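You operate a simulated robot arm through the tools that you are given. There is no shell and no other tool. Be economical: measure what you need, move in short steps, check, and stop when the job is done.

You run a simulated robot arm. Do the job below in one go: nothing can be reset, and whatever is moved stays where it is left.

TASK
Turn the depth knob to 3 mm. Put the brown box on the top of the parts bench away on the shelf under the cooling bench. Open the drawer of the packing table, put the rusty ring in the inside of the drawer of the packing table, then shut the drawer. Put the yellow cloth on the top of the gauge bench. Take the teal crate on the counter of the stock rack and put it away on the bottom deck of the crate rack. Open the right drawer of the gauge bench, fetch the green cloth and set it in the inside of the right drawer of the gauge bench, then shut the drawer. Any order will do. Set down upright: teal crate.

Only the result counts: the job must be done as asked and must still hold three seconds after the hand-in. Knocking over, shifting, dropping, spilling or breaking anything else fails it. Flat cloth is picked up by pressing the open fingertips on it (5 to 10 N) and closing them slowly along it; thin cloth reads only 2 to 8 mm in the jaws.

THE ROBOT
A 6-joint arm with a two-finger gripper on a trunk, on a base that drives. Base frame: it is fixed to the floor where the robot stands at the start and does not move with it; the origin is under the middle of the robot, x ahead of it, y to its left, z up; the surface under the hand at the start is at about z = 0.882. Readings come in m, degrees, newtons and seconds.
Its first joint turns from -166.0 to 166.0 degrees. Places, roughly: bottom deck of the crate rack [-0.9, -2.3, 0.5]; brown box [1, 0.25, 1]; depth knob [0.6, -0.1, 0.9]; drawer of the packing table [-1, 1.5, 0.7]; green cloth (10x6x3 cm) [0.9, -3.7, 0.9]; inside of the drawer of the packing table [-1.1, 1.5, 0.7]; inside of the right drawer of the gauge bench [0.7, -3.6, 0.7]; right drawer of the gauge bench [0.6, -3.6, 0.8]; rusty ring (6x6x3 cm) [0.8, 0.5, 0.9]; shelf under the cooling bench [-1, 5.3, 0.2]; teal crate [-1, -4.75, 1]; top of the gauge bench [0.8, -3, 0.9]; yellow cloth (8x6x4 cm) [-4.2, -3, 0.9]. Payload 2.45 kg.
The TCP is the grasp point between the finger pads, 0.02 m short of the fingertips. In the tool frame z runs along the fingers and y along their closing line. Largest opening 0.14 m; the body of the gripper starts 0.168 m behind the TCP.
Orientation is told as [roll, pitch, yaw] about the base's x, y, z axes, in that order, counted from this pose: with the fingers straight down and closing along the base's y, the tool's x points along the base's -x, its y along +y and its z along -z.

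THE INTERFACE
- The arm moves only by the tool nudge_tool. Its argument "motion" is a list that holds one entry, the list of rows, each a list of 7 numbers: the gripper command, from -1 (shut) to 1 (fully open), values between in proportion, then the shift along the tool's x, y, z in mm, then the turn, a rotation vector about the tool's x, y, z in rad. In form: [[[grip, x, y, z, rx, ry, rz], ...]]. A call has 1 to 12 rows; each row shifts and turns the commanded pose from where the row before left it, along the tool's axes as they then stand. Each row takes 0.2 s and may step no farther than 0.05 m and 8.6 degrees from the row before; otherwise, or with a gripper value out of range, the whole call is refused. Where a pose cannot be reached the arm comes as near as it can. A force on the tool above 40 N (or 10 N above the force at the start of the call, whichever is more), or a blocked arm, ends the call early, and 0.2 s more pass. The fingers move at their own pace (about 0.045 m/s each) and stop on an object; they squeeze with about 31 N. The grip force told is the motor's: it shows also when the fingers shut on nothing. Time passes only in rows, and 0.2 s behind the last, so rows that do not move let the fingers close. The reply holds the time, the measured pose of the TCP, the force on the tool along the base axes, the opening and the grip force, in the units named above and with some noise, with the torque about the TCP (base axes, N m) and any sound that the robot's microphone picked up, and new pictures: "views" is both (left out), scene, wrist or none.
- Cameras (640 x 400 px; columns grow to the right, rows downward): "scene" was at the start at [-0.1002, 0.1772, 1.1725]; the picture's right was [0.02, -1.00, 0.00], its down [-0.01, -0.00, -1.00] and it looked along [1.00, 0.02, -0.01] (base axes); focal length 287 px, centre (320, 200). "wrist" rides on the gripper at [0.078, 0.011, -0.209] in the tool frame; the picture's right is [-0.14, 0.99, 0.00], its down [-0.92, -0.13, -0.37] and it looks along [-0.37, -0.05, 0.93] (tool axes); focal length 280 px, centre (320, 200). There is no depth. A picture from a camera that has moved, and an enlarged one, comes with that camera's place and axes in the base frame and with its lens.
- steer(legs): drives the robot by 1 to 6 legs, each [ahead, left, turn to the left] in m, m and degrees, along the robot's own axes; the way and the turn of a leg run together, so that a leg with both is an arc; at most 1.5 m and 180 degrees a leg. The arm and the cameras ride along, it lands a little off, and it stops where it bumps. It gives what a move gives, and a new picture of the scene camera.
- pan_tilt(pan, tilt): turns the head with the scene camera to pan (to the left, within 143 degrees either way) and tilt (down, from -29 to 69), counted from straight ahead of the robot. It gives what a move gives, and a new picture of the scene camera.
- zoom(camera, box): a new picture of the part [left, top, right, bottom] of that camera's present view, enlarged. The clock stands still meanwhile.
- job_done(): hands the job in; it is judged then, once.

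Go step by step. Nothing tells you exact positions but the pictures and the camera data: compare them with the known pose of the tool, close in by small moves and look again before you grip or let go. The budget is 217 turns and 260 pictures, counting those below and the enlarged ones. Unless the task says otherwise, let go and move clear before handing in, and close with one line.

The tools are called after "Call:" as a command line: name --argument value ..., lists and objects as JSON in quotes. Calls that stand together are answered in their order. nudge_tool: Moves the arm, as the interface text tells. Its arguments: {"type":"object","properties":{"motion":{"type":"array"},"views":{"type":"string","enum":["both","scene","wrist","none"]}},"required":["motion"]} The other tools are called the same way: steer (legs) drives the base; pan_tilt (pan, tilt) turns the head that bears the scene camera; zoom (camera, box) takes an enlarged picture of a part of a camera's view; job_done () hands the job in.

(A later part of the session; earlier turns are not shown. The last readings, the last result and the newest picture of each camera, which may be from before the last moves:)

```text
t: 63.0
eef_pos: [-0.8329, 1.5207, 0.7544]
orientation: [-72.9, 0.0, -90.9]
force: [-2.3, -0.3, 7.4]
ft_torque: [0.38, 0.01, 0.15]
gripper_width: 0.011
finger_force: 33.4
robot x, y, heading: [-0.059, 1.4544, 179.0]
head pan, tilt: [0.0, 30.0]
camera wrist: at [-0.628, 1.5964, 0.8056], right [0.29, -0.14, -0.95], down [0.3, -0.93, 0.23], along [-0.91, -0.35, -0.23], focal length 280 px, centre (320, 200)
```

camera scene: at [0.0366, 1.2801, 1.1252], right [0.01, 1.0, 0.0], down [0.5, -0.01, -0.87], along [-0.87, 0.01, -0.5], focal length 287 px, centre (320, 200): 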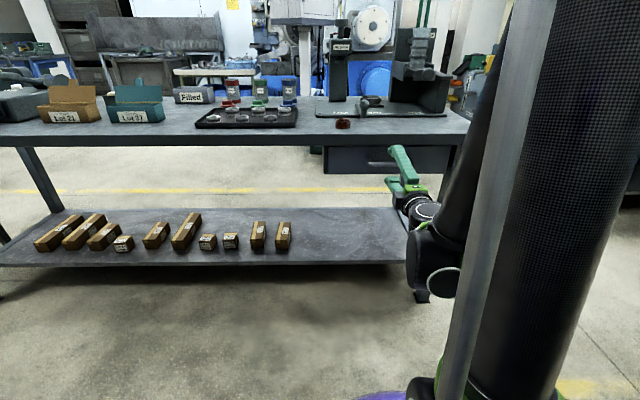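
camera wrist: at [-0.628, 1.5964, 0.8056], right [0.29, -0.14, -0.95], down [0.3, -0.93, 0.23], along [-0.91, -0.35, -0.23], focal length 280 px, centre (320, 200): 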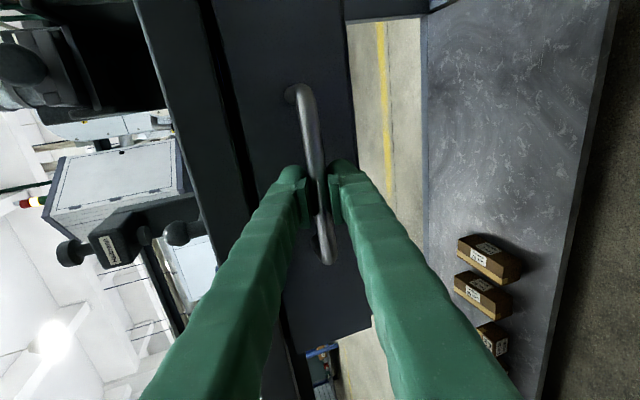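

The handle is gripped. I'll pull.

Call:
nudge_tool --motion '[[[-1, 0, 5.8, -19.1, 0, 0, 0], [-1, 0, 5.8, -19.1, 0, 0, 0], [-1, 0, 5.8, -19.1, 0, 0, 0], [-1, 0, 5.8, -19.1, 0, 0, 0], [-1, 0, 5.8, -19.1, 0, 0, 0], [-1, 0, 0, 0, 0, 0, 0]]]' --views "scene"

```text
t: 64.4
eef_pos: [-0.7327, 1.5213, 0.7562]
orientation: [-72.7, 0.0, -90.9]
force: [1.9, 13.2, -19.0]
ft_torque: [0.52, -0.04, -0.06]
gripper_width: 0.0106
finger_force: 37.7
robot x, y, heading: [-0.0576, 1.456, 179.1]
head pan, tilt: [0.0, 30.0]
camera scene: at [0.0362, 1.2806, 1.1253], right [0.01, 1.0, 0.0], down [0.5, -0.01, -0.87], along [-0.87, 0.01, -0.5], focal length 287 px, centre (320, 200)
```

scene: 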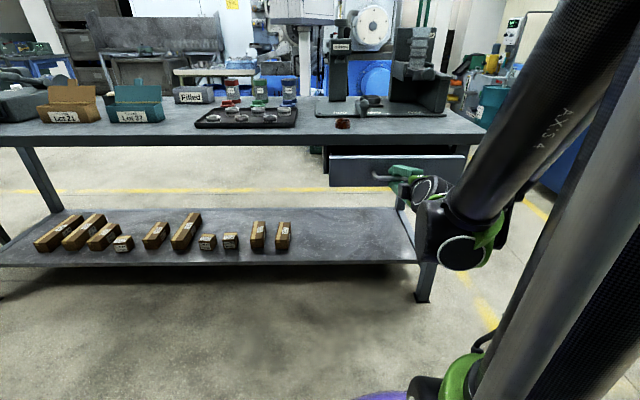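

The drawer is opening. I'll pull another 120 mm.

Call:
nudge_tool --motion '[[[-1, 2, 7, -19.1, 0, 0, 0], [-1, 0, 5.8, -19.1, 0, 0, 0], [-1, 0, 5.8, -19.1, 0, 0, 0], [-1, 0, 5.8, -19.1, 0, 0, 0], [-1, 0, 5.8, -19.1, 0, 0, 0], [-1, 0, 5.8, -19.1, 0, 0, 0], [-1, 0, 0, 0, 0, 0, 0]]]' --views "scene"

```text
t: 66.0
eef_pos: [-0.613, 1.5189, 0.7561]
orientation: [-72.6, 0.0, -90.9]
force: [1.8, 23.5, -28.8]
ft_torque: [0.57, -0.05, 0.06]
gripper_width: 0.0105
finger_force: 37.9
robot x, y, heading: [-0.0589, 1.4515, 179.5]
head pan, tilt: [0.0, 30.0]
camera scene: at [0.0361, 1.2809, 1.1254], right [0.01, 1.0, 0.0], down [0.5, -0.01, -0.87], along [-0.87, 0.01, -0.5], focal length 287 px, centre (320, 200)
```

scene: 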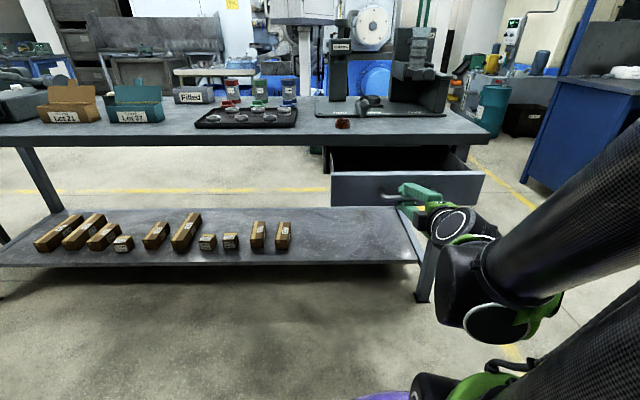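

The drawer is open by about 22 cm, which is enough. I'll release and back away with the base.

Call:
nudge_tool --motion '[[[-0.2, 0, 0, 0, 0, 0, 0], [-0.2, 0, 0, 0, 0, 0, 0], [-0.2, 0, 0, 0, 0, 0, 0], [-0.2, 0, 0, 0, 0, 0, 0]]]' --views "wrist"

Call:
steer --legs '[[-0.15, 0, 0]]'

```text
t: 67.0
eef_pos: [-0.613, 1.519, 0.7553]
orientation: [-72.8, 0.1, -90.9]
force: [-0.4, 0.0, -0.9]
ft_torque: [0.03, 0.03, 0.03]
gripper_width: 0.0562
finger_force: 0.1
robot x, y, heading: [-0.059, 1.4539, 179.2]
head pan, tilt: [0.0, 30.0]
camera wrist: at [-0.4076, 1.595, 0.8064], right [0.29, -0.14, -0.95], down [0.3, -0.93, 0.23], along [-0.91, -0.35, -0.23], focal length 280 px, centre (320, 200)
```

wrist: 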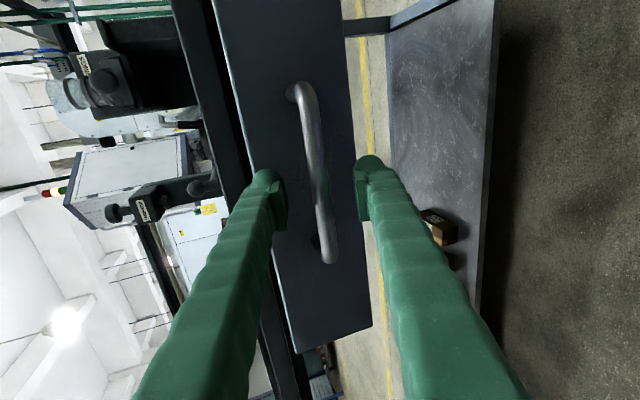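

```text
t: 68.3
eef_pos: [-0.4644, 1.5145, 0.7563]
orientation: [-72.9, -0.1, -90.5]
force: [-1.0, 0.0, -0.5]
ft_torque: [-0.01, 0.0, 0.03]
gripper_width: 0.0558
finger_force: 0.0
robot x, y, heading: [0.0916, 1.456, 179.8]
head pan, tilt: [0.0, 30.0]
camera scene: at [0.1877, 1.2791, 1.1252], right [0.01, 1.0, 0.0], down [0.5, 0.0, -0.87], along [-0.87, 0.01, -0.5], focal length 287 px, centre (320, 200)
```

scene: 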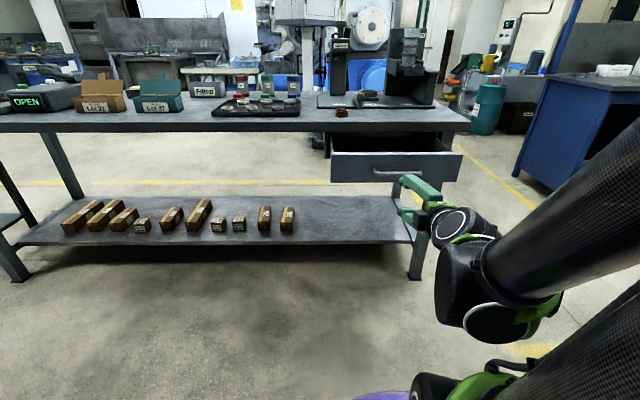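

I'll raise the hand and turn it back to pointing down.

Call:
nudge_tool --motion '[[[0.1, 0, -40, -12, 0, 0, 0], [0.1, 0, -40, -12, 0, 0, 0], [0.1, 0, -40, -12, 0, 0, 0], [0.1, 0, -40, -12, 0, 0, 0], [0.1, 0, -40, -12, 0, 0, 0], [0.1, 0, -40, -12, 0, 0, 0], [0.1, 0, -40, -12, 0, 0, 0]]]' --views "none"

Call:
nudge_tool --motion '[[[0.1, 0, 0, 0, -0.142, 0, 0], [0.1, 0, 0, 0, -0.142, 0, 0], [0.1, 0, 0, 0, -0.142, 0, 0], [0.1, 0, 0, 0, -0.142, 0, 0], [0.1, 0, 0, 0, -0.142, 0, 0], [0.1, 0, 0, 0, -0.142, 0, 0], [0.1, 0, 0, 0, -0.142, 0, 0], [0.1, 0, 0, 0, -0.142, 0, 0], [0.1, 0, 0, 0, -0.136, 0, 0], [0.1, 0, 0, 0, 0, 0, 0]]]' --views "none"

Call:
steer --legs '[[0.3, 0, 0]]'

```text
t: 69.2
eef_pos: [-0.5582, 1.5282, 0.9342]
orientation: [-72.8, 0.0, -89.8]
force: [-1.1, 0.8, -0.5]
ft_torque: [0.0, 0.02, 0.02]
gripper_width: 0.0771
finger_force: 0.1
robot x, y, heading: [0.092, 1.4545, 179.6]
head pan, tilt: [0.0, 30.0]
stopped in row 4: the arm was blocked; the commanded pose is now the measured one
```

```text
t: 71.4
eef_pos: [-0.5554, 1.5266, 0.9319]
orientation: [0.2, 0.0, -90.0]
force: [-0.2, -0.4, -0.9]
ft_torque: [0.0, 0.02, 0.0]
gripper_width: 0.0769
finger_force: 0.1
robot x, y, heading: [0.0895, 1.4588, 179.6]
head pan, tilt: [0.0, 30.0]
```

```text
t: 73.4
eef_pos: [-0.8504, 1.5295, 0.9318]
orientation: [0.1, 0.0, -89.9]
force: [-0.4, -0.2, 0.7]
ft_torque: [-0.01, -0.01, 0.0]
gripper_width: 0.077
finger_force: 0.0
robot x, y, heading: [-0.2036, 1.4561, 179.5]
head pan, tilt: [0.0, 30.0]
camera scene: at [-0.1074, 1.2814, 1.1252], right [0.01, 1.0, 0.0], down [0.5, 0.0, -0.87], along [-0.87, 0.01, -0.5], focal length 287 px, centre (320, 200)
```

scene: 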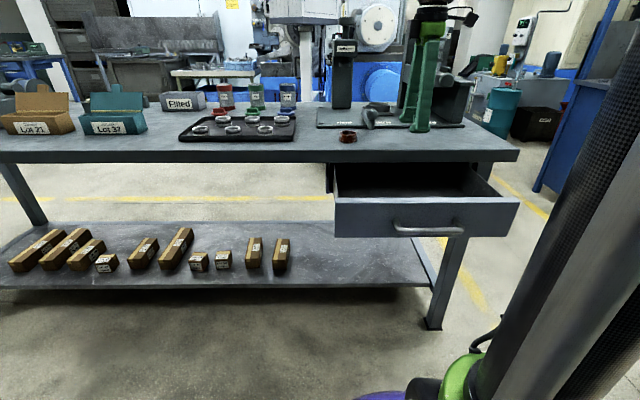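

The drawer is open and the hand is vertical. I'll move above the ring.

Call:
nudge_tool --motion '[[[0.2, 0, 0, -45, 0, 0, 0], [0.2, 0, 0, -45, 0, 0, 0], [0.2, -40, -23, 0, 0, 0, 0], [0.2, -40, -23, 0, 0, 0, 0], [0.2, -40, -23, 0, 0, 0, 0], [0.2, -37, -24, 0, 0, 0, 0], [0.2, 0, 0, 0, 0, 0, 0]]]' --views "wrist"

```text
t: 75.0
eef_pos: [-0.945, 1.3709, 1.0226]
orientation: [0.2, 0.0, -89.7]
force: [-0.4, -0.8, -0.2]
ft_torque: [0.01, -0.03, 0.01]
gripper_width: 0.084
finger_force: 0.1
robot x, y, heading: [-0.2041, 1.4566, 179.4]
head pan, tilt: [0.0, 30.0]
camera wrist: at [-0.9341, 1.4504, 1.2301], right [0.99, -0.13, 0.0], down [-0.13, -0.92, 0.37], along [-0.05, -0.37, -0.93], focal length 280 px, centre (320, 200)
```

wrist: 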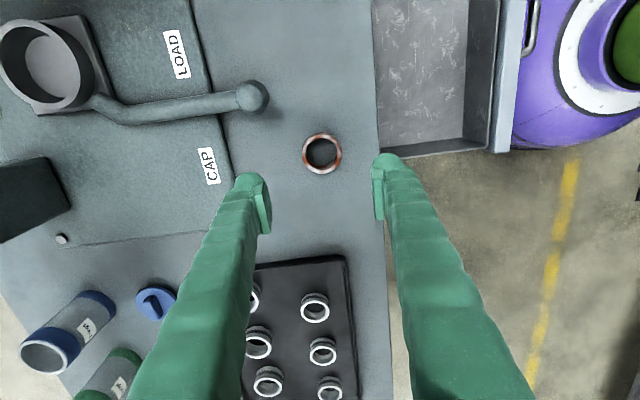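

The ring is centred below. I'll descend and grip.

Call:
nudge_tool --motion '[[[0.2, 0, 0, 45, 0, 0, 0], [0.2, 0, 0, 45, 0, 0, 0], [0.2, 0, 0, 40, 0, 0, 0], [0.2, 0, 0, 15, 0, 0, 0], [0.2, 0, 0, 2, 0, 0, 0], [-0.1, 0, 0, 0, 0, 0, 0], [-0.3, 0, 0, 0, 0, 0, 0], [-0.5, 0, 0, 0, 0, 0, 0], [-0.5, 0, 0, 0, 0, 0, 0], [-0.5, 0, 0, 0, 0, 0, 0]]]' --views "none"

```text
t: 77.2
eef_pos: [-0.9446, 1.3723, 0.8745]
orientation: [0.2, 0.0, -89.9]
force: [-0.5, 0.3, -0.5]
ft_torque: [-0.02, -0.02, -0.01]
gripper_width: 0.051
finger_force: 30.8
robot x, y, heading: [-0.2073, 1.4549, 179.6]
head pan, tilt: [0.0, 30.0]
```

Gripped. I'll carry it over the open drawer.

Call:
nudge_tool --motion '[[[-0.5, 0, 0, -45, 0, 0, 0], [-0.5, 0, 0, -45, 0, 0, 0], [-0.5, 0, 0, -30, 0, 0, 0], [-0.5, 26, 34, 0, 0, 0, 0], [-0.5, 26, 34, 0, 0, 0, 0], [-0.5, 26, 34, 0, 0, 0, 0], [-0.5, 26, 34, 0, 0, 0, 0], [-0.5, 26, 34, 0, 0, 0, 0], [-0.5, 0, 0, 0, 0, 0, 0]]]' --views "wrist"

```text
t: 79.2
eef_pos: [-0.774, 1.5044, 0.9932]
orientation: [0.1, 0.0, -89.9]
force: [0.1, -0.3, -1.3]
ft_torque: [-0.01, -0.01, 0.03]
gripper_width: 0.0508
finger_force: 31.3
robot x, y, heading: [-0.2052, 1.4598, 179.5]
head pan, tilt: [0.0, 30.0]
camera wrist: at [-0.7613, 1.5835, 1.2021], right [0.99, -0.13, 0.0], down [-0.13, -0.92, 0.37], along [-0.05, -0.37, -0.93], focal length 280 px, centre (320, 200)
```

wrist: 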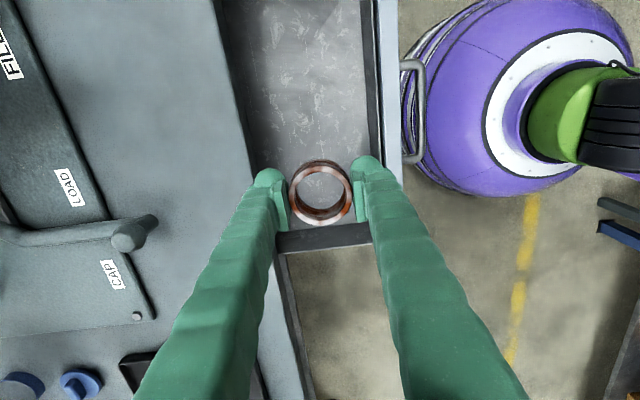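

Over the drawer. I'll centre and lower until contact.

Call:
nudge_tool --motion '[[[-0.5, 20, -7, 0, 0, 0, 0], [-0.5, 0, 0, 45, 0, 0, 0], [-0.5, 0, 0, 45, 0, 0, 0], [-0.5, 0, 0, 45, 0, 0, 0], [-0.5, 0, 0, 45, 0, 0, 0], [-0.5, 0, 0, 20, 0, 0, 0], [-0.5, 0, 0, 10, 0, 0, 0], [-0.5, 0, 0, 5, 0, 0, 0], [-0.5, 0, 0, 5, 0, 0, 0], [-0.5, 0, 0, 5, 0, 0, 0], [-0.5, 0, 0, 5, 0, 0, 0]]]' --views "none"

```text
t: 81.6
eef_pos: [-0.7799, 1.5234, 0.7671]
orientation: [0.1, 0.0, -89.9]
force: [0.5, 0.7, -2.2]
ft_torque: [0.0, 0.03, 0.0]
gripper_width: 0.0509
finger_force: 30.3
robot x, y, heading: [-0.2041, 1.4569, 179.5]
head pan, tilt: [0.0, 30.0]
```

Call:
nudge_tool --motion '[[[-0.5, 0, 0, 5, 0, 0, 0], [-0.5, 0, 0, 5, 0, 0, 0], [-0.5, 0, 0, 5, 0, 0, 0], [-0.5, 0, 0, 5, 0, 0, 0], [-0.5, 0, 0, 4, 0, 0, 0], [-0.5, 0, 0, 4, 0, 0, 0], [-0.5, 0, 0, 4, 0, 0, 0], [-0.5, 0, 0, 4, 0, 0, 0], [-0.5, 0, 0, 4, 0, 0, 0], [-0.5, 0, 0, 4, 0, 0, 0]]]' --views "wrist"

```text
t: 83.5
eef_pos: [-0.7815, 1.5232, 0.7307]
orientation: [0.0, 0.0, -89.9]
force: [-1.4, 0.2, 18.3]
ft_torque: [-0.11, 0.28, 0.0]
gripper_width: 0.0507
finger_force: 30.8
robot x, y, heading: [-0.1996, 1.4588, 179.6]
head pan, tilt: [0.0, 30.0]
stopped in row 9: the force on the tool passed its limit at 51 N (the readings are from after the stop); the commanded pose is now the measured one
camera wrist: at [-0.769, 1.6026, 0.9385], right [0.99, -0.14, 0.0], down [-0.13, -0.92, 0.37], along [-0.05, -0.36, -0.93], focal length 280 px, centre (320, 200)
```

wrist: 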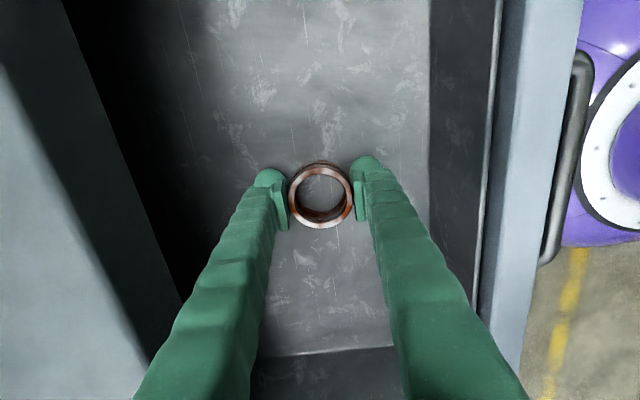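

The ring rests in the drawer. I'll release, lift, and move in front of the drawer with closed fingers to push it shut.

Call:
nudge_tool --motion '[[[-0.1, 0, 0, 0, 0, 0, 0], [-0.1, 0, 0, 0, 0, 0, 0], [-0.1, 0, 0, -2, 0, 0, 0], [-0.1, 0, 0, -45, 0, 0, 0], [-0.1, 0, 0, -45, 0, 0, 0], [-0.1, 0, 0, -45, 0, 0, 0], [-0.1, 0, 0, -45, 0, 0, 0], [-1, 0, 45, 0, 0, 0, 0], [-1, 0, 45, 0, 0, 0, 0], [-1, 0, 45, 0, 0, 0, 0], [-1, 0, 45, 0, 0, 0, 0], [-1, 0, 45, 0, 0, 0, 0]]]' --views "wrist"

```text
t: 86.1
eef_pos: [-0.5557, 1.5234, 0.914]
orientation: [0.2, 0.0, -89.9]
force: [0.4, -0.6, 0.6]
ft_torque: [0.01, -0.03, -0.01]
gripper_width: 0.0001
finger_force: 29.4
robot x, y, heading: [-0.2055, 1.4589, 179.3]
head pan, tilt: [0.0, 30.0]
camera wrist: at [-0.5442, 1.6024, 1.1218], right [0.99, -0.14, 0.0], down [-0.13, -0.92, 0.37], along [-0.05, -0.37, -0.93], focal length 280 px, centre (320, 200)
```

wrist: 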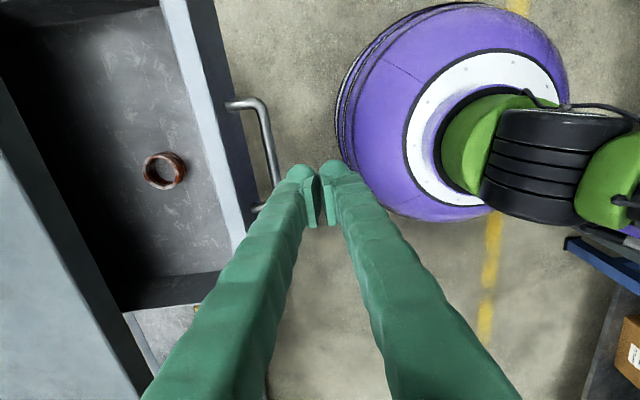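

The ring is inside. I'll lower in front of the handle and push the drawer shut.

Call:
nudge_tool --motion '[[[-1, 0, 0, 45, 0, 0, 0], [-1, 0, 0, 45, 0, 0, 0], [-1, 0, 0, 45, 0, 0, 0], [-1, 0, 0, 22, 0, 0, 0], [-1, 0, -30, 0, 0, 0, 0], [-1, 0, -30, 0, 0, 0, 0], [-1, 0, -30, 0, 0, 0, 0], [-1, 0, -30, 0, 0, 0, 0], [-1, 0, -30, 0, 0, 0, 0], [-1, 0, -30, 0, 0, 0, 0], [-1, 0, -30, 0, 0, 0, 0], [-1, 0, 0, 0, 0, 0, 0]]]' --views "wrist"

```text
t: 88.7
eef_pos: [-0.7664, 1.5225, 0.7552]
orientation: [0.1, 0.1, -89.9]
force: [1.2, -0.5, -0.7]
ft_torque: [0.01, 0.0, -0.06]
gripper_width: 0.0
finger_force: 29.2
robot x, y, heading: [-0.2052, 1.4528, 179.5]
head pan, tilt: [0.0, 30.0]
camera wrist: at [-0.7542, 1.6014, 0.9631], right [0.99, -0.14, 0.0], down [-0.13, -0.92, 0.37], along [-0.05, -0.37, -0.93], focal length 280 px, centre (320, 200)
```

wrist: 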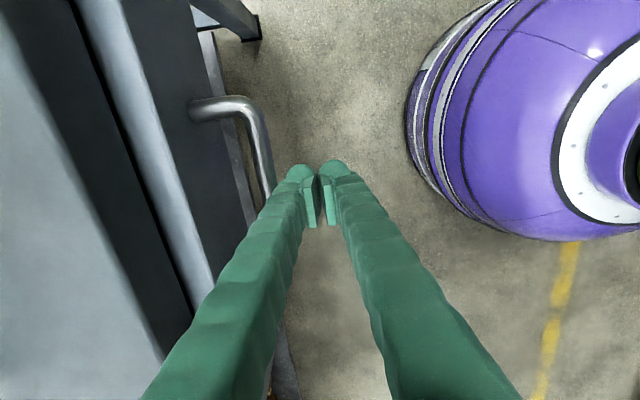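

Nearly there. I'll push until it stops.

Call:
nudge_tool --motion '[[[-1, 0, -15, 0, 0, 0, 0], [-1, 0, -15, 0, 0, 0, 0], [-1, 0, -10, 0, 0, 0, 0], [-1, 0, -6, 0, 0, 0, 0], [-1, 0, -5, 0, 0, 0, 0], [-1, 0, -5, 0, 0, 0, 0], [-1, 0, -4, 0, 0, 0, 0], [-1, 0, -4, 0, 0, 0, 0], [-1, 0, -4, 0, 0, 0, 0]]]' --views "wrist"

```text
t: 89.8
eef_pos: [-0.8062, 1.5228, 0.7528]
orientation: [0.5, 0.1, -89.9]
force: [11.8, -0.2, 4.0]
ft_torque: [-0.03, 0.14, 0.14]
gripper_width: 0.0
finger_force: 29.4
robot x, y, heading: [-0.2074, 1.4573, 179.8]
head pan, tilt: [0.0, 30.0]
stopped in row 5: the force on the tool passed its limit at 48 N (the readings are from after the stop); the commanded pose is now the measured one
camera wrist: at [-0.7964, 1.6019, 0.9616], right [0.99, -0.14, 0.01], down [-0.13, -0.92, 0.37], along [-0.04, -0.37, -0.93], focal length 280 px, centre (320, 200)
```

wrist: 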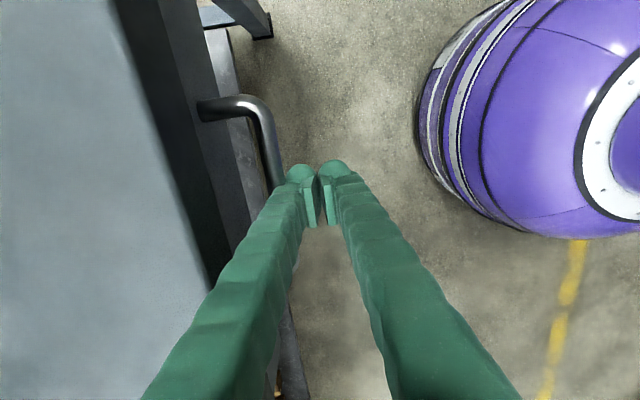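

It stopped firmly. I'll back off, lift and verify the drawer is fully shut.

Call:
nudge_tool --motion '[[[-1, 0, 20, 0, 0, 0, 0], [-1, 0, 40, 0, 0, 0, 0], [-1, 0, 20, -40, 0, 0, 0], [-1, 0, 0, -45, 0, 0, 0], [-1, 0, 0, -45, 0, 0, 0], [-1, 0, 0, -45, 0, 0, 0], [-1, 0, 0, -45, 0, 0, 0], [-1, 0, 0, -45, 0, 0, 0], [-1, 0, 0, -45, 0, 0, 0], [-1, 0, 0, -45, 0, 0, 0]]]' --views "scene"

Call:
zoom --camera "scene" --box '[290, 110, 530, 260]'

```text
t: 92.0
eef_pos: [-0.7312, 1.5232, 1.1114]
orientation: [0.5, 0.0, -89.9]
force: [0.3, 0.5, 0.6]
ft_torque: [0.0, -0.01, -0.01]
gripper_width: 0.0003
finger_force: 29.6
robot x, y, heading: [-0.2056, 1.4548, 179.3]
head pan, tilt: [0.0, 30.0]
camera scene: at [-0.1068, 1.2814, 1.1252], right [0.01, 1.0, 0.0], down [0.5, 0.0, -0.87], along [-0.87, 0.01, -0.5], focal length 287 px, centre (320, 200)
```

scene: 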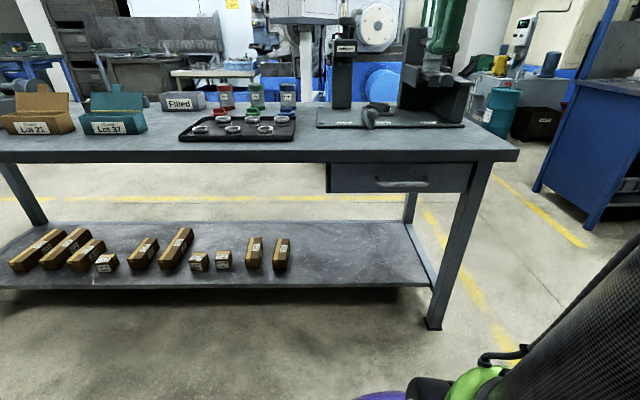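

```text
2.67 times, centred on (410, 185) of scene
camera zoom: at [-0.1068, 1.2814, 1.1252], right [0.01, 1.0, 0.0], down [0.5, 0.0, -0.87], along [-0.87, 0.01, -0.5], focal length 765 px, centre (80, 240)
```

zoom: 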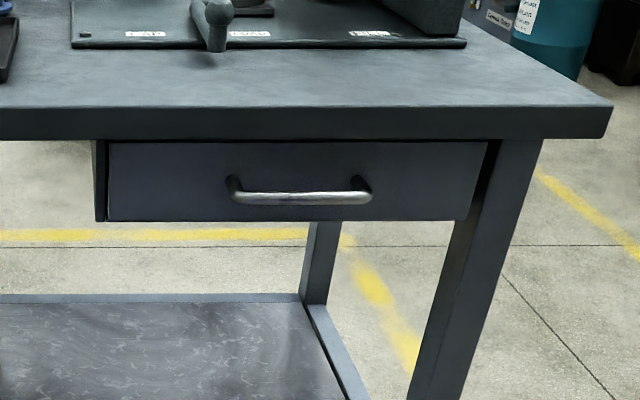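

The drawer is shut with the handle back at x≈-0.837. Next is the brown box, so I'll drive back to the parts bench.

Call:
steer --legs '[[0, 0, -179.3], [0, -1.21, 0], [0.27, 0, 0]]'

Call:
pan_tilt --pan 0 --tilt 12

```text
t: 107.0
eef_pos: [0.5747, 0.175, 1.1107]
orientation: [0.4, 0.0, 89.7]
force: [-0.9, 0.0, 0.4]
ft_torque: [0.02, 0.01, 0.01]
gripper_width: 0.0002
finger_force: 29.6
robot x, y, heading: [0.0463, 0.2468, -1.1]
head pan, tilt: [0.0, 30.0]
camera scene: at [-0.0492, 0.4239, 1.1252], right [-0.02, -1.0, 0.0], down [-0.5, 0.01, -0.87], along [0.87, -0.01, -0.5], focal length 287 px, centre (320, 200)
```

scene: 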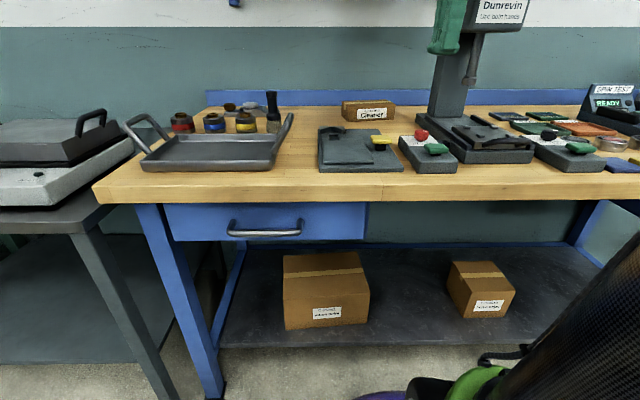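

```text
t: 107.8
eef_pos: [0.5744, 0.1754, 1.1108]
orientation: [0.5, 0.0, 89.8]
force: [0.8, 0.3, -0.4]
ft_torque: [0.01, -0.01, 0.0]
gripper_width: 0.0001
finger_force: 29.9
robot x, y, heading: [0.0481, 0.2459, -0.8]
head pan, tilt: [0.0, 12.0]
camera scene: at [-0.0464, 0.4238, 1.1542], right [-0.02, -1.0, 0.0], down [-0.21, 0.0, -0.98], along [0.98, -0.02, -0.21], focal length 287 px, centre (320, 200)
```

scene: 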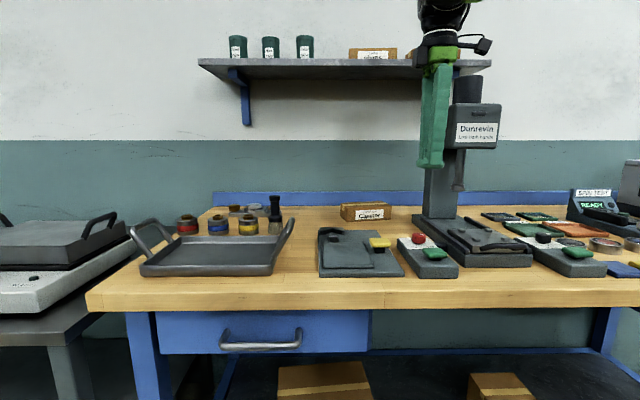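

The box's front face is at x≈0.89, y≈0.25. I'll move the hand above it with the jaws open.

Call:
nudge_tool --motion '[[[0.7, -40, 0, 0, 0, 0, 0], [0.7, -35, 0, 0, 0, 0, 0], [0.7, 0, -45, 0, 0, 0, 0], [0.7, 0, -45, 0, 0, 0, 0], [0.7, 0, -45, 0, 0, 0, 0], [0.7, 0, -45, 0, 0, 0, 0], [0.7, 0, -45, 0, 0, 0, 0], [0.7, 0, -45, 0, 0, 0, 0], [0.7, 0, -30, 0, 0, 0, 0], [0.7, 0, 0, 0, 0, 0, 0]]]' --views "both"

```text
t: 110.0
eef_pos: [0.8759, 0.2494, 1.108]
orientation: [0.4, 0.0, 89.8]
force: [0.4, -0.4, -0.5]
ft_torque: [0.01, -0.01, 0.03]
gripper_width: 0.1191
finger_force: 0.0
robot x, y, heading: [0.045, 0.2493, -0.8]
head pan, tilt: [0.0, 12.0]
camera scene: at [-0.0463, 0.4239, 1.1543], right [-0.02, -1.0, 0.0], down [-0.21, 0.0, -0.98], along [0.98, -0.02, -0.21], focal length 287 px, centre (320, 200)
camera wrist: at [0.8681, 0.173, 1.3169], right [-0.99, 0.14, 0.01], down [0.14, 0.92, 0.37], along [0.05, 0.37, -0.93], focal length 280 px, centre (320, 200)
```

scene: 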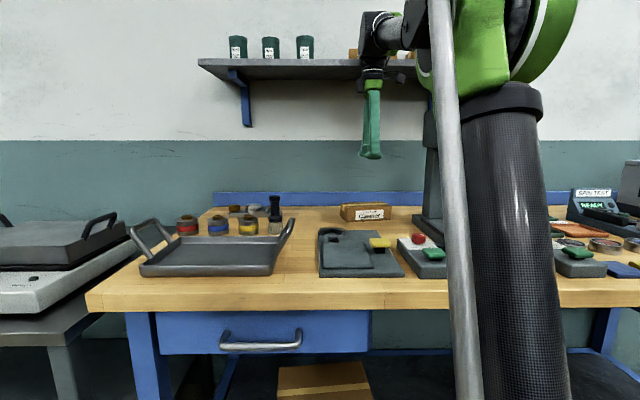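
wrist: 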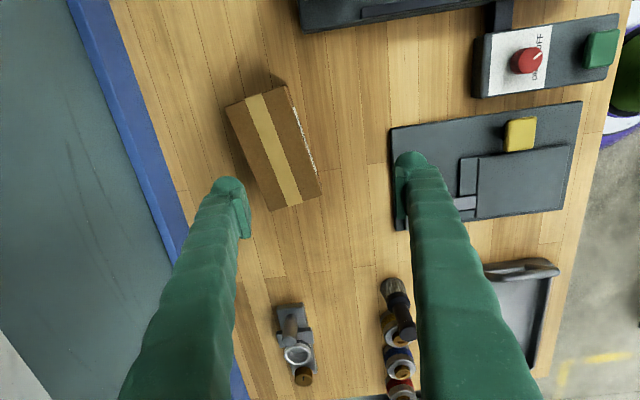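

The box centre is about (0.937, 0.238), rotated about 10°. I'll align, lower partway and check.

Call:
nudge_tool --motion '[[[0.7, 0, 0, 40, 0, 0, 0], [0.7, 11, -31, 30, 0, 0, 0], [0.7, 0, -30, 30, 0, 0, 0], [0.7, 0, 0, 0, 0, 0, -0.09], [0.7, 0, 0, 0, 0, 0, -0.085], [0.7, 0, 0, 0, 0, 0, 0]]]' --views "wrist"

```text
t: 111.4
eef_pos: [0.9361, 0.2417, 1.0063]
orientation: [0.4, -0.2, 99.9]
force: [-0.2, 0.4, 0.6]
ft_torque: [0.01, -0.03, 0.03]
gripper_width: 0.1189
finger_force: 0.0
robot x, y, heading: [0.0501, 0.2514, -0.6]
head pan, tilt: [0.0, 12.0]
camera wrist: at [0.9415, 0.1626, 1.2148], right [-1.0, -0.03, 0.01], down [-0.03, 0.93, 0.37], along [-0.02, 0.37, -0.93], focal length 280 px, centre (320, 200)
```

wrist: 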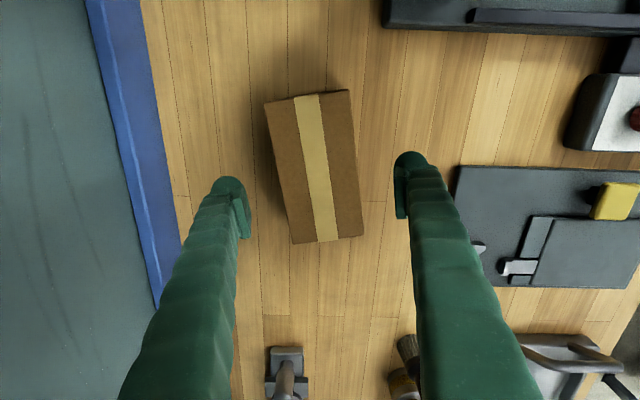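

Aligned. I'll lower and grip.

Call:
nudge_tool --motion '[[[0.7, 6, -2, 40, 0, 0, 0], [0.7, 0, 0, 35, 0, 0, 0], [0.7, 0, 0, 14, 0, 0, 0], [0.4, 0, 0, 0, 0, 0, 0], [0.1, 0, 0, 0, 0, 0, 0], [-0.1, 0, 0, 0, 0, 0, 0], [-0.1, 0, 0, 0, 0, 0, 0]]]' --views "wrist"

```text
t: 113.0
eef_pos: [0.9378, 0.2304, 0.92]
orientation: [0.5, -0.1, 99.7]
force: [-1.0, -0.9, -0.9]
ft_torque: [0.01, 0.04, 0.2]
gripper_width: 0.087
finger_force: 31.4
robot x, y, heading: [0.0479, 0.2457, -0.9]
head pan, tilt: [0.0, 12.0]
camera wrist: at [0.9441, 0.1531, 1.1272], right [-1.0, -0.03, 0.01], down [-0.03, 0.93, 0.37], along [-0.02, 0.37, -0.93], focal length 280 px, centre (320, 200)
```

wrist: 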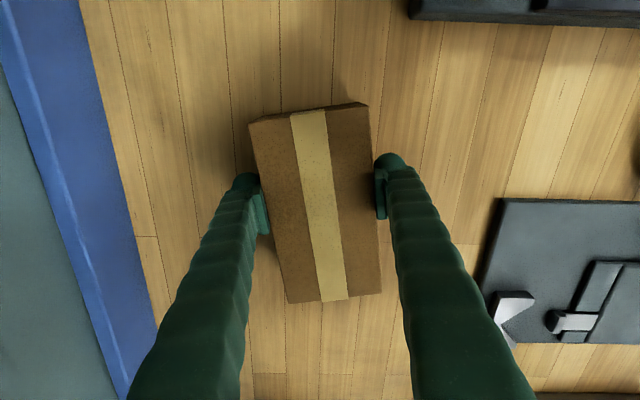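

The box is gripped. I'll lift and retract.

Call:
nudge_tool --motion '[[[-0.1, 0, 0, -40, 0, 0, 0], [-0.1, 0, 0, -40, 0, 0, 0], [-0.1, 0, 0, -40, 0, 0, 0], [-0.1, -8, 44, 0, 0, 0, 0], [-0.1, -8, 44, 0, 0, 0, 0], [-0.1, -8, 44, 0, 0, 0, 0], [-0.1, -8, 44, -15, 0, 0, 0], [-0.1, -8, 44, -15, 0, 0, 0], [-0.1, -8, 44, -15, 0, 0, 0], [-0.1, -8, 44, -15, 0, 0, 0], [-0.1, -8, 44, -15, 0, 0, 0], [-0.1, 0, 0, 0, 0, 0, 0]]]' --views "none"

Call:
steer --legs '[[-0.3, 0, 0], [0, 0, 91]]'

```text
t: 115.6
eef_pos: [0.5829, 0.236, 1.1165]
orientation: [0.5, -0.2, 99.7]
force: [0.9, -1.1, -5.6]
ft_torque: [-0.09, -0.04, 0.0]
gripper_width: 0.0868
finger_force: 31.1
robot x, y, heading: [0.0469, 0.2517, -0.7]
head pan, tilt: [0.0, 12.0]
```

```text
t: 121.5
eef_pos: [-0.26, 0.7871, 1.1154]
orientation: [0.4, -0.1, -168.6]
force: [0.2, 0.5, -5.4]
ft_torque: [0.05, -0.08, 0.02]
gripper_width: 0.0867
finger_force: 31.3
robot x, y, heading: [-0.2515, 0.2508, 90.9]
head pan, tilt: [0.0, 12.0]
camera scene: at [-0.4283, 0.1531, 1.1543], right [1.0, 0.01, 0.0], down [0.0, -0.21, -0.98], along [-0.01, 0.98, -0.21], focal length 287 px, centre (320, 200)
```

scene: 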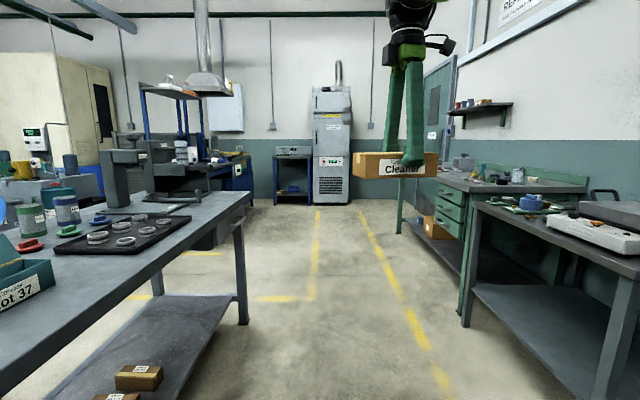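

The cooling bench is the small blue table left of the oven at about (-0.98, 5.1+). I'll drive up the aisle.

Call:
steer --legs '[[1.5, 0, 0], [1.4, 0, -1]]'

Call:
pan_tilt --pan 15 --tilt 20

```text
t: 135.6
eef_pos: [-0.285, 3.7065, 1.117]
orientation: [0.3, 0.0, -170.3]
force: [1.4, -1.2, -5.5]
ft_torque: [0.02, -0.1, -0.03]
gripper_width: 0.086
finger_force: 31.2
robot x, y, heading: [-0.2927, 3.1716, 89.1]
head pan, tilt: [0.0, 12.0]
camera scene: at [-0.4712, 3.0794, 1.1543], right [1.0, -0.02, 0.0], down [0.0, -0.21, -0.98], along [0.02, 0.98, -0.21], focal length 287 px, centre (320, 200)
```

scene: 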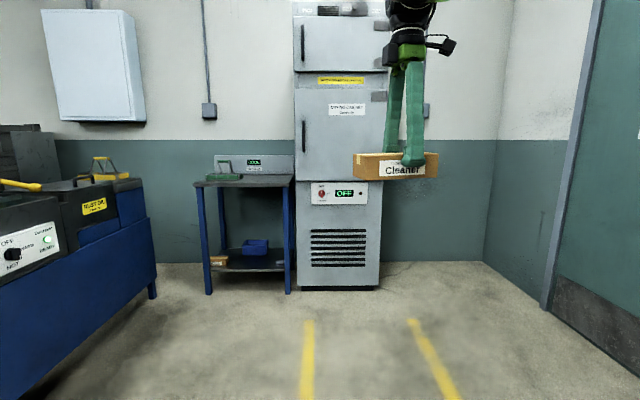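

```text
t: 136.4
eef_pos: [-0.2845, 3.7066, 1.1171]
orientation: [0.4, -0.2, -170.2]
force: [-0.5, 0.7, -5.8]
ft_torque: [0.02, -0.07, 0.0]
gripper_width: 0.086
finger_force: 31.1
robot x, y, heading: [-0.2959, 3.1715, 89.0]
head pan, tilt: [15.0, 20.0]
camera scene: at [-0.4953, 3.0765, 1.1413], right [0.97, 0.24, 0.0], down [0.08, -0.33, -0.94], along [-0.23, 0.91, -0.34], focal length 287 px, centre (320, 200)
```

scene: 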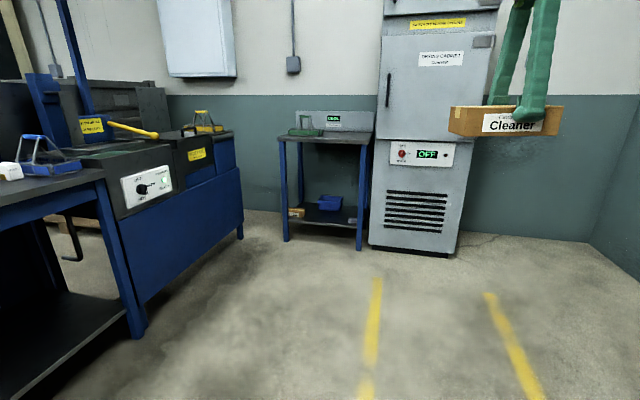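

I'll zoom in on the shelf to find free room.

Call:
zoom --camera "scene" --box '[265, 125, 395, 255]'

```text
3.08 times, centred on (330, 190) of scene
camera zoom: at [-0.4953, 3.0765, 1.1413], right [0.97, 0.24, 0.0], down [0.08, -0.33, -0.94], along [-0.23, 0.91, -0.34], focal length 883 px, centre (289, 231)
```

zoom: 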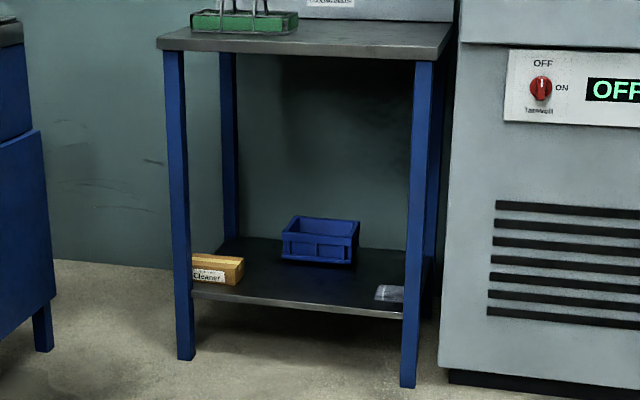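

There is free room at the shelf's front centre, around (-0.97, 5.18, 0.22). I'll drive there.

Call:
steer --legs '[[0, 0.67, 0], [1.2, 0, 1]]'

Call:
pan_tilt --pan 0 --tilt 40

```text
t: 145.7
eef_pos: [-0.9529, 4.8972, 1.1164]
orientation: [0.4, -0.1, -169.4]
force: [1.2, 0.5, -5.6]
ft_torque: [-0.02, -0.1, -0.03]
gripper_width: 0.0854
finger_force: 31.2
robot x, y, heading: [-0.9496, 4.3624, 90.1]
head pan, tilt: [15.0, 20.0]
camera scene: at [-1.1546, 4.2636, 1.1413], right [0.97, 0.26, 0.0], down [0.09, -0.33, -0.94], along [-0.24, 0.91, -0.34], focal length 287 px, centre (320, 200)
```

scene: 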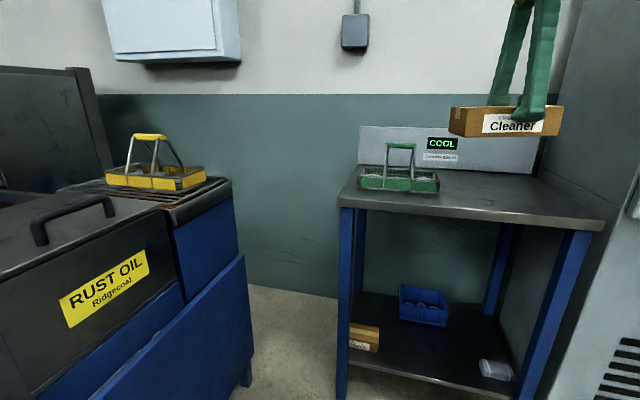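

```text
t: 146.5
eef_pos: [-0.9546, 4.8963, 1.1175]
orientation: [0.3, 0.0, -169.4]
force: [0.2, -0.5, -6.0]
ft_torque: [0.01, -0.09, -0.01]
gripper_width: 0.0855
finger_force: 30.8
robot x, y, heading: [-0.9584, 4.3654, 90.2]
head pan, tilt: [0.0, 40.0]
camera scene: at [-1.1306, 4.2587, 1.11], right [1.0, 0.0, 0.0], down [0.0, -0.64, -0.77], along [0.0, 0.77, -0.64], focal length 287 px, centre (320, 200)
```

scene: 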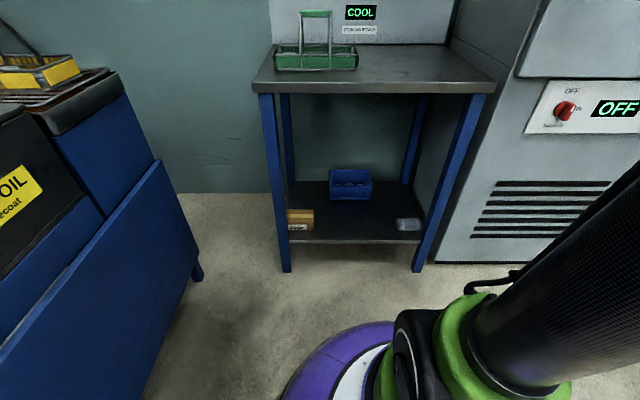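

The shelf sits at z≈0.2 under a top at z≈0.86. To place the box upright I'll first set it on the bench top, then regrip it with a horizontal hand. First I rotate the box so its long side points into the bench.

Call:
nudge_tool --motion '[[[-0.1, 0, 0, 0, 0, 0, -0.139], [-0.1, 0, 0, 0, 0, 0, -0.139], [-0.1, 0, 0, 0, 0, 0, -0.139], [-0.1, 0, 0, 0, 0, 0, -0.139], [-0.1, 0, 0, 0, 0, 0, -0.139], [-0.1, 0, 0, 0, 0, 0, -0.139], [-0.1, 0, 0, 0, 0, 0, -0.139], [-0.1, 0, 0, 0, 0, 0, -0.139], [-0.1, 0, 0, 0, 0, 0, -0.139], [-0.1, 0, 0, 0, 0, 0, -0.135], [-0.1, 0, 0, 0, 0, 0, 0]]]' --views "wrist"

```text
t: 148.9
eef_pos: [-1.0002, 4.8939, 1.1166]
orientation: [1.1, -0.3, -91.7]
force: [-0.3, -0.4, -6.5]
ft_torque: [0.1, -0.01, 0.01]
gripper_width: 0.0857
finger_force: 31.8
out of reach, approached as far as the arm can: row 10
robot x, y, heading: [-0.953, 4.3617, 90.0]
head pan, tilt: [0.0, 40.0]
camera wrist: at [-0.9888, 4.9735, 1.3244], right [0.99, -0.17, 0.02], down [-0.16, -0.91, 0.37], along [-0.04, -0.37, -0.93], focal length 280 px, centre (320, 200)
```

wrist: 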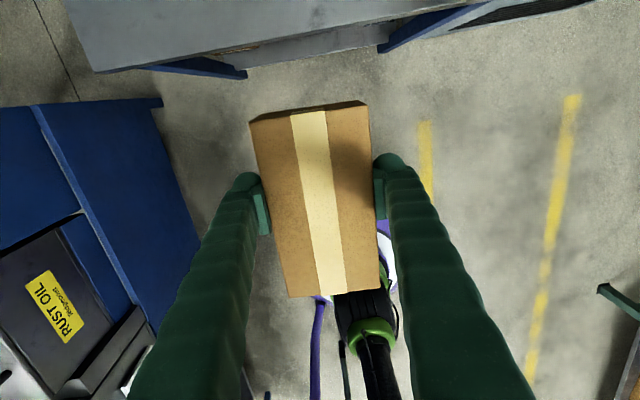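

That orientation is near a joint limit. I'll back off 6° and carry the box over the bench top to set it down.

Call:
nudge_tool --motion '[[[-0.1, 0, 0, 0, 0, 0, 0.1], [-0.1, 40, 5, 0, 0, 0, 0], [-0.1, 40, 5, 0, 0, 0, 0], [-0.1, 40, 5, 0, 0, 0, 0], [-0.1, 40, 5, 0, 0, 0, 0], [-0.1, 40, 5, 0, 0, 0, 0], [-0.1, 40, 5, 0, 0, 0, 0], [-0.1, 36, 4, 0, 0, 0, 0], [-0.1, 0, 0, 0, 0, 0, 0]]]' --views "both"

```text
t: 150.9
eef_pos: [-0.9686, 5.1648, 1.1153]
orientation: [0.2, -0.5, -96.5]
force: [-0.1, -0.2, -6.3]
ft_torque: [0.14, 0.0, 0.0]
gripper_width: 0.0857
finger_force: 31.0
out of reach, approached as far as the arm can: row 5, 6, 7, 8
robot x, y, heading: [-0.9509, 4.3637, 90.0]
head pan, tilt: [0.0, 40.0]
camera scene: at [-1.1305, 4.2587, 1.1099], right [1.0, 0.0, 0.0], down [0.0, -0.64, -0.77], along [0.0, 0.77, -0.64], focal length 287 px, centre (320, 200)
camera wrist: at [-0.9483, 5.2438, 1.3222], right [0.97, -0.25, 0.01], down [-0.23, -0.9, 0.37], along [-0.09, -0.36, -0.93], focal length 280 px, centre (320, 200)
```

scene: 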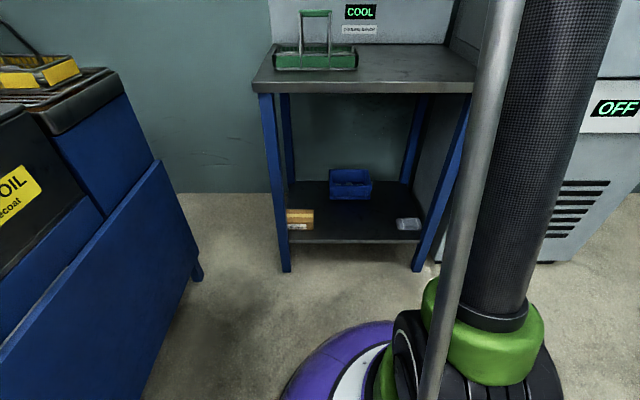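
wrist: 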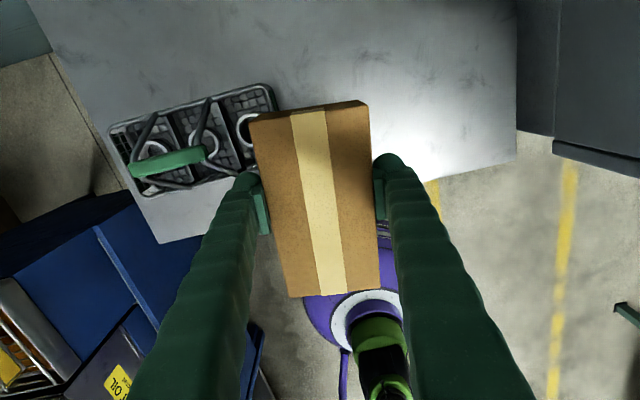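

The joint limit is holding x back and the green carrier is close on the left. I'll rotate 10° back and shift right.

Call:
nudge_tool --motion '[[[-0.1, 0, 0, 0, 0, 0, 0.1], [-0.1, 0, 0, 0, 0, 0, 0.07], [-0.1, 8, 30, 0, 0, 0, 0], [-0.1, 8, 30, 0, 0, 0, 0], [-0.1, 8, 26, 0, 0, 0, 0], [-0.1, 0, 0, 0, 0, 0, 0]]]' --views "wrist"

```text
t: 152.3
eef_pos: [-0.8776, 5.1648, 1.1148]
orientation: [0.1, -0.6, -105.5]
force: [-0.2, 0.1, -5.9]
ft_torque: [0.1, 0.0, 0.0]
gripper_width: 0.0856
finger_force: 31.0
robot x, y, heading: [-0.9557, 4.3613, 89.8]
head pan, tilt: [0.0, 40.0]
camera wrist: at [-0.8448, 5.2398, 1.3218], right [0.92, -0.4, 0.0], down [-0.37, -0.85, 0.38], along [-0.15, -0.35, -0.93], focal length 280 px, centre (320, 200)
```

wrist: 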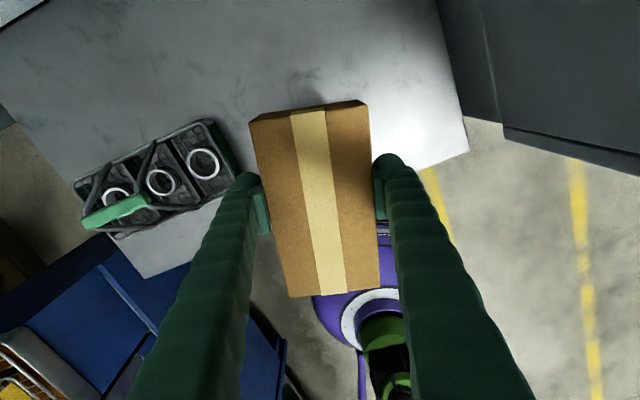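

Clear. I'll lower onto the bench top.

Call:
nudge_tool --motion '[[[-0.1, 0, 0, 45, 0, 0, 0], [-0.1, 0, 0, 45, 0, 0, 0], [-0.1, 0, 0, 45, 0, 0, 0], [-0.1, 0, 0, 40, 0, 0, 0], [-0.1, 0, 0, 10, 0, 0, 0], [-0.1, 0, 0, 6, 0, 0, 0], [-0.1, 0, 0, 6, 0, 0, 0], [-0.1, 0, 0, 6, 0, 0, 0], [-0.1, 0, 0, 4, 0, 0, 0], [-0.1, 0, 0, 4, 0, 0, 0], [-0.1, 0, 0, 4, 0, 0, 0], [-0.1, 0, 0, 4, 0, 0, 0]]]' --views "none"

```text
t: 154.9
eef_pos: [-0.8786, 5.1615, 0.8966]
orientation: [0.1, -0.4, -105.4]
force: [3.2, 2.4, 39.0]
ft_torque: [0.55, -0.18, 0.0]
gripper_width: 0.088
finger_force: 31.2
robot x, y, heading: [-0.9518, 4.3641, 89.7]
head pan, tilt: [0.0, 40.0]
```

The box is on the bench top. I'll release, rise, retract and start turning the hand back by 180°.

Call:
nudge_tool --motion '[[[0.6, 0, 0, 0, 0, 0, 0], [0.6, 0, 0, 0, 0, 0, 0], [0.6, 0, 0, 0, 0, 0, 0], [0.6, 0, 0, -45, 0, 0, 0], [0.6, 0, 0, -45, 0, 0, 0], [0.6, 0, 0, -45, 0, 0, 0], [0.6, -40, 0, 0, 0, 0, 0.14], [0.6, -40, 0, 0, 0, 0, 0.14], [0.6, -40, 0, 0, 0, 0, 0.14], [0.6, -40, 0, 0, 0, 0, 0.14], [0.6, -40, 0, 0, 0, 0, 0.14]]]' --views "none"

Call:
nudge_tool --motion '[[[0.6, 0, 0, 0, 0, 0, 0.145], [0.6, 0, 0, 0, 0, 0, 0.145], [0.6, 0, 0, 0, 0, 0, 0.145], [0.6, 0, 0, 0, 0, 0, 0.145], [0.6, 0, 0, 0, 0, 0, 0.145], [0.6, 0, 0, 0, 0, 0, 0.145], [0.6, 0, 0, 0, 0, 0, 0.145], [0.6, 0, 0, 0, 0, 0, 0.145], [0.6, 0, 0, 0, 0, 0, 0.145], [0.6, 0, 0, 0, 0, 0, 0.145], [0.6, 0, 0, 0, 0, 0, 0.145], [0.6, 0, 0, 0, 0, 0, 0.145]]]' --views "none"

```text
t: 157.3
eef_pos: [-0.9808, 4.9958, 1.0321]
orientation: [0.4, -0.3, -145.8]
force: [1.0, 0.4, -0.7]
ft_torque: [-0.05, 0.03, -0.02]
gripper_width: 0.112
finger_force: 0.1
robot x, y, heading: [-0.9559, 4.3606, 90.0]
head pan, tilt: [0.0, 40.0]
```

```text
t: 159.9
eef_pos: [-0.9824, 4.9958, 1.0332]
orientation: [0.1, 0.4, 114.6]
force: [0.2, 0.5, -0.2]
ft_torque: [0.01, 0.0, -0.02]
gripper_width: 0.1119
finger_force: 0.0
robot x, y, heading: [-0.9535, 4.3647, 90.2]
head pan, tilt: [0.0, 40.0]
```

Call:
nudge_tool --motion '[[[0.6, 0, 0, 0, 0, 0, 0.14], [0.6, 0, 0, 0, 0, 0, 0.14], [0.6, 0, 0, 0, 0, 0, 0.14], [0.6, 0, 0, 0, 0, 0, 0.14], [0.6, 0, 0, 0, 0, 0, 0.14], [0.6, 30, 0, 0, 0, 0, 0], [0.6, 30, 0, 0, 0, 0, 0], [0.6, 0, 0, 0, 0, -0.14, 0], [0.6, 0, 0, 0, 0, -0.14, 0], [0.6, 0, 0, 0, 0, -0.14, 0], [0.6, 0, 0, 0, 0, -0.14, 0], [0.6, 0, 0, 0, 0, 0, 0]]]' --views "none"

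Call:
nudge_tool --motion '[[[0.6, 0, 0, 0, 0, -0.14, 0], [0.6, 0, 0, 0, 0, -0.14, 0], [0.6, 0, 0, 0, 0, -0.14, 0], [0.6, 0, 0, 0, 0, -0.14, 0], [0.6, 0, 0, 0, 0, -0.1, 0], [0.6, 0, 0, 0, 0, 0, 0]]]' --views "both"

```text
t: 162.5
eef_pos: [-0.9969, 4.9386, 1.0323]
orientation: [0.0, -31.7, 74.7]
force: [-0.9, 0.6, 0.1]
ft_torque: [0.05, 0.0, 0.03]
gripper_width: 0.1121
finger_force: 0.0
robot x, y, heading: [-0.9511, 4.3634, 89.8]
head pan, tilt: [0.0, 40.0]
```

```text
t: 163.9
eef_pos: [-0.9979, 4.9384, 1.0316]
orientation: [-0.1, -69.5, 74.9]
force: [0.5, -0.4, -0.5]
ft_torque: [-0.02, 0.01, 0.02]
gripper_width: 0.1122
finger_force: 0.0
robot x, y, heading: [-0.9561, 4.3644, 89.7]
head pan, tilt: [0.0, 40.0]
camera scene: at [-1.1305, 4.2584, 1.1099], right [1.0, 0.0, 0.0], down [0.0, -0.64, -0.77], along [0.0, 0.77, -0.64], focal length 287 px, centre (320, 200)
camera wrist: at [-1.0663, 4.7275, 1.0312], right [-0.94, 0.31, 0.13], down [0.12, -0.06, 0.99], along [0.31, 0.95, 0.02], focal length 280 px, centre (320, 200)
```

scene: 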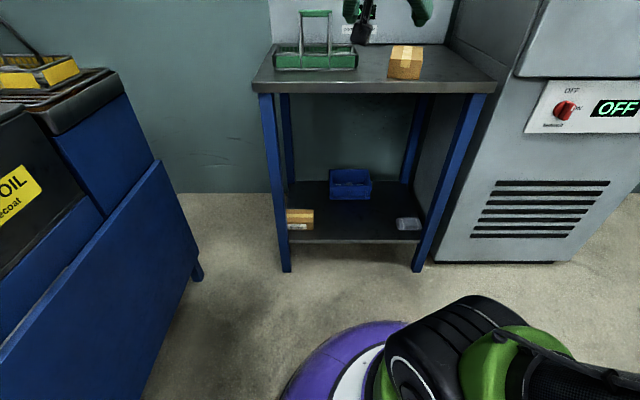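
wrist: 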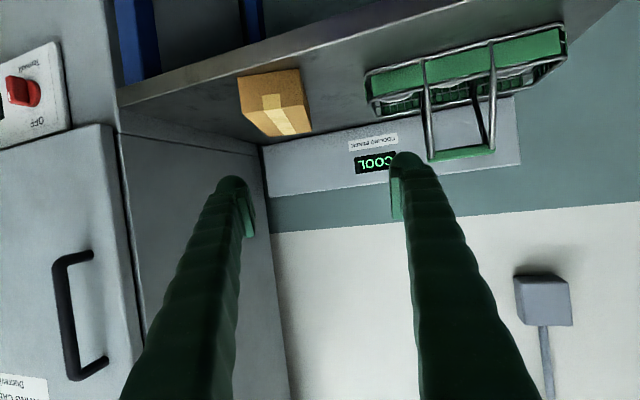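

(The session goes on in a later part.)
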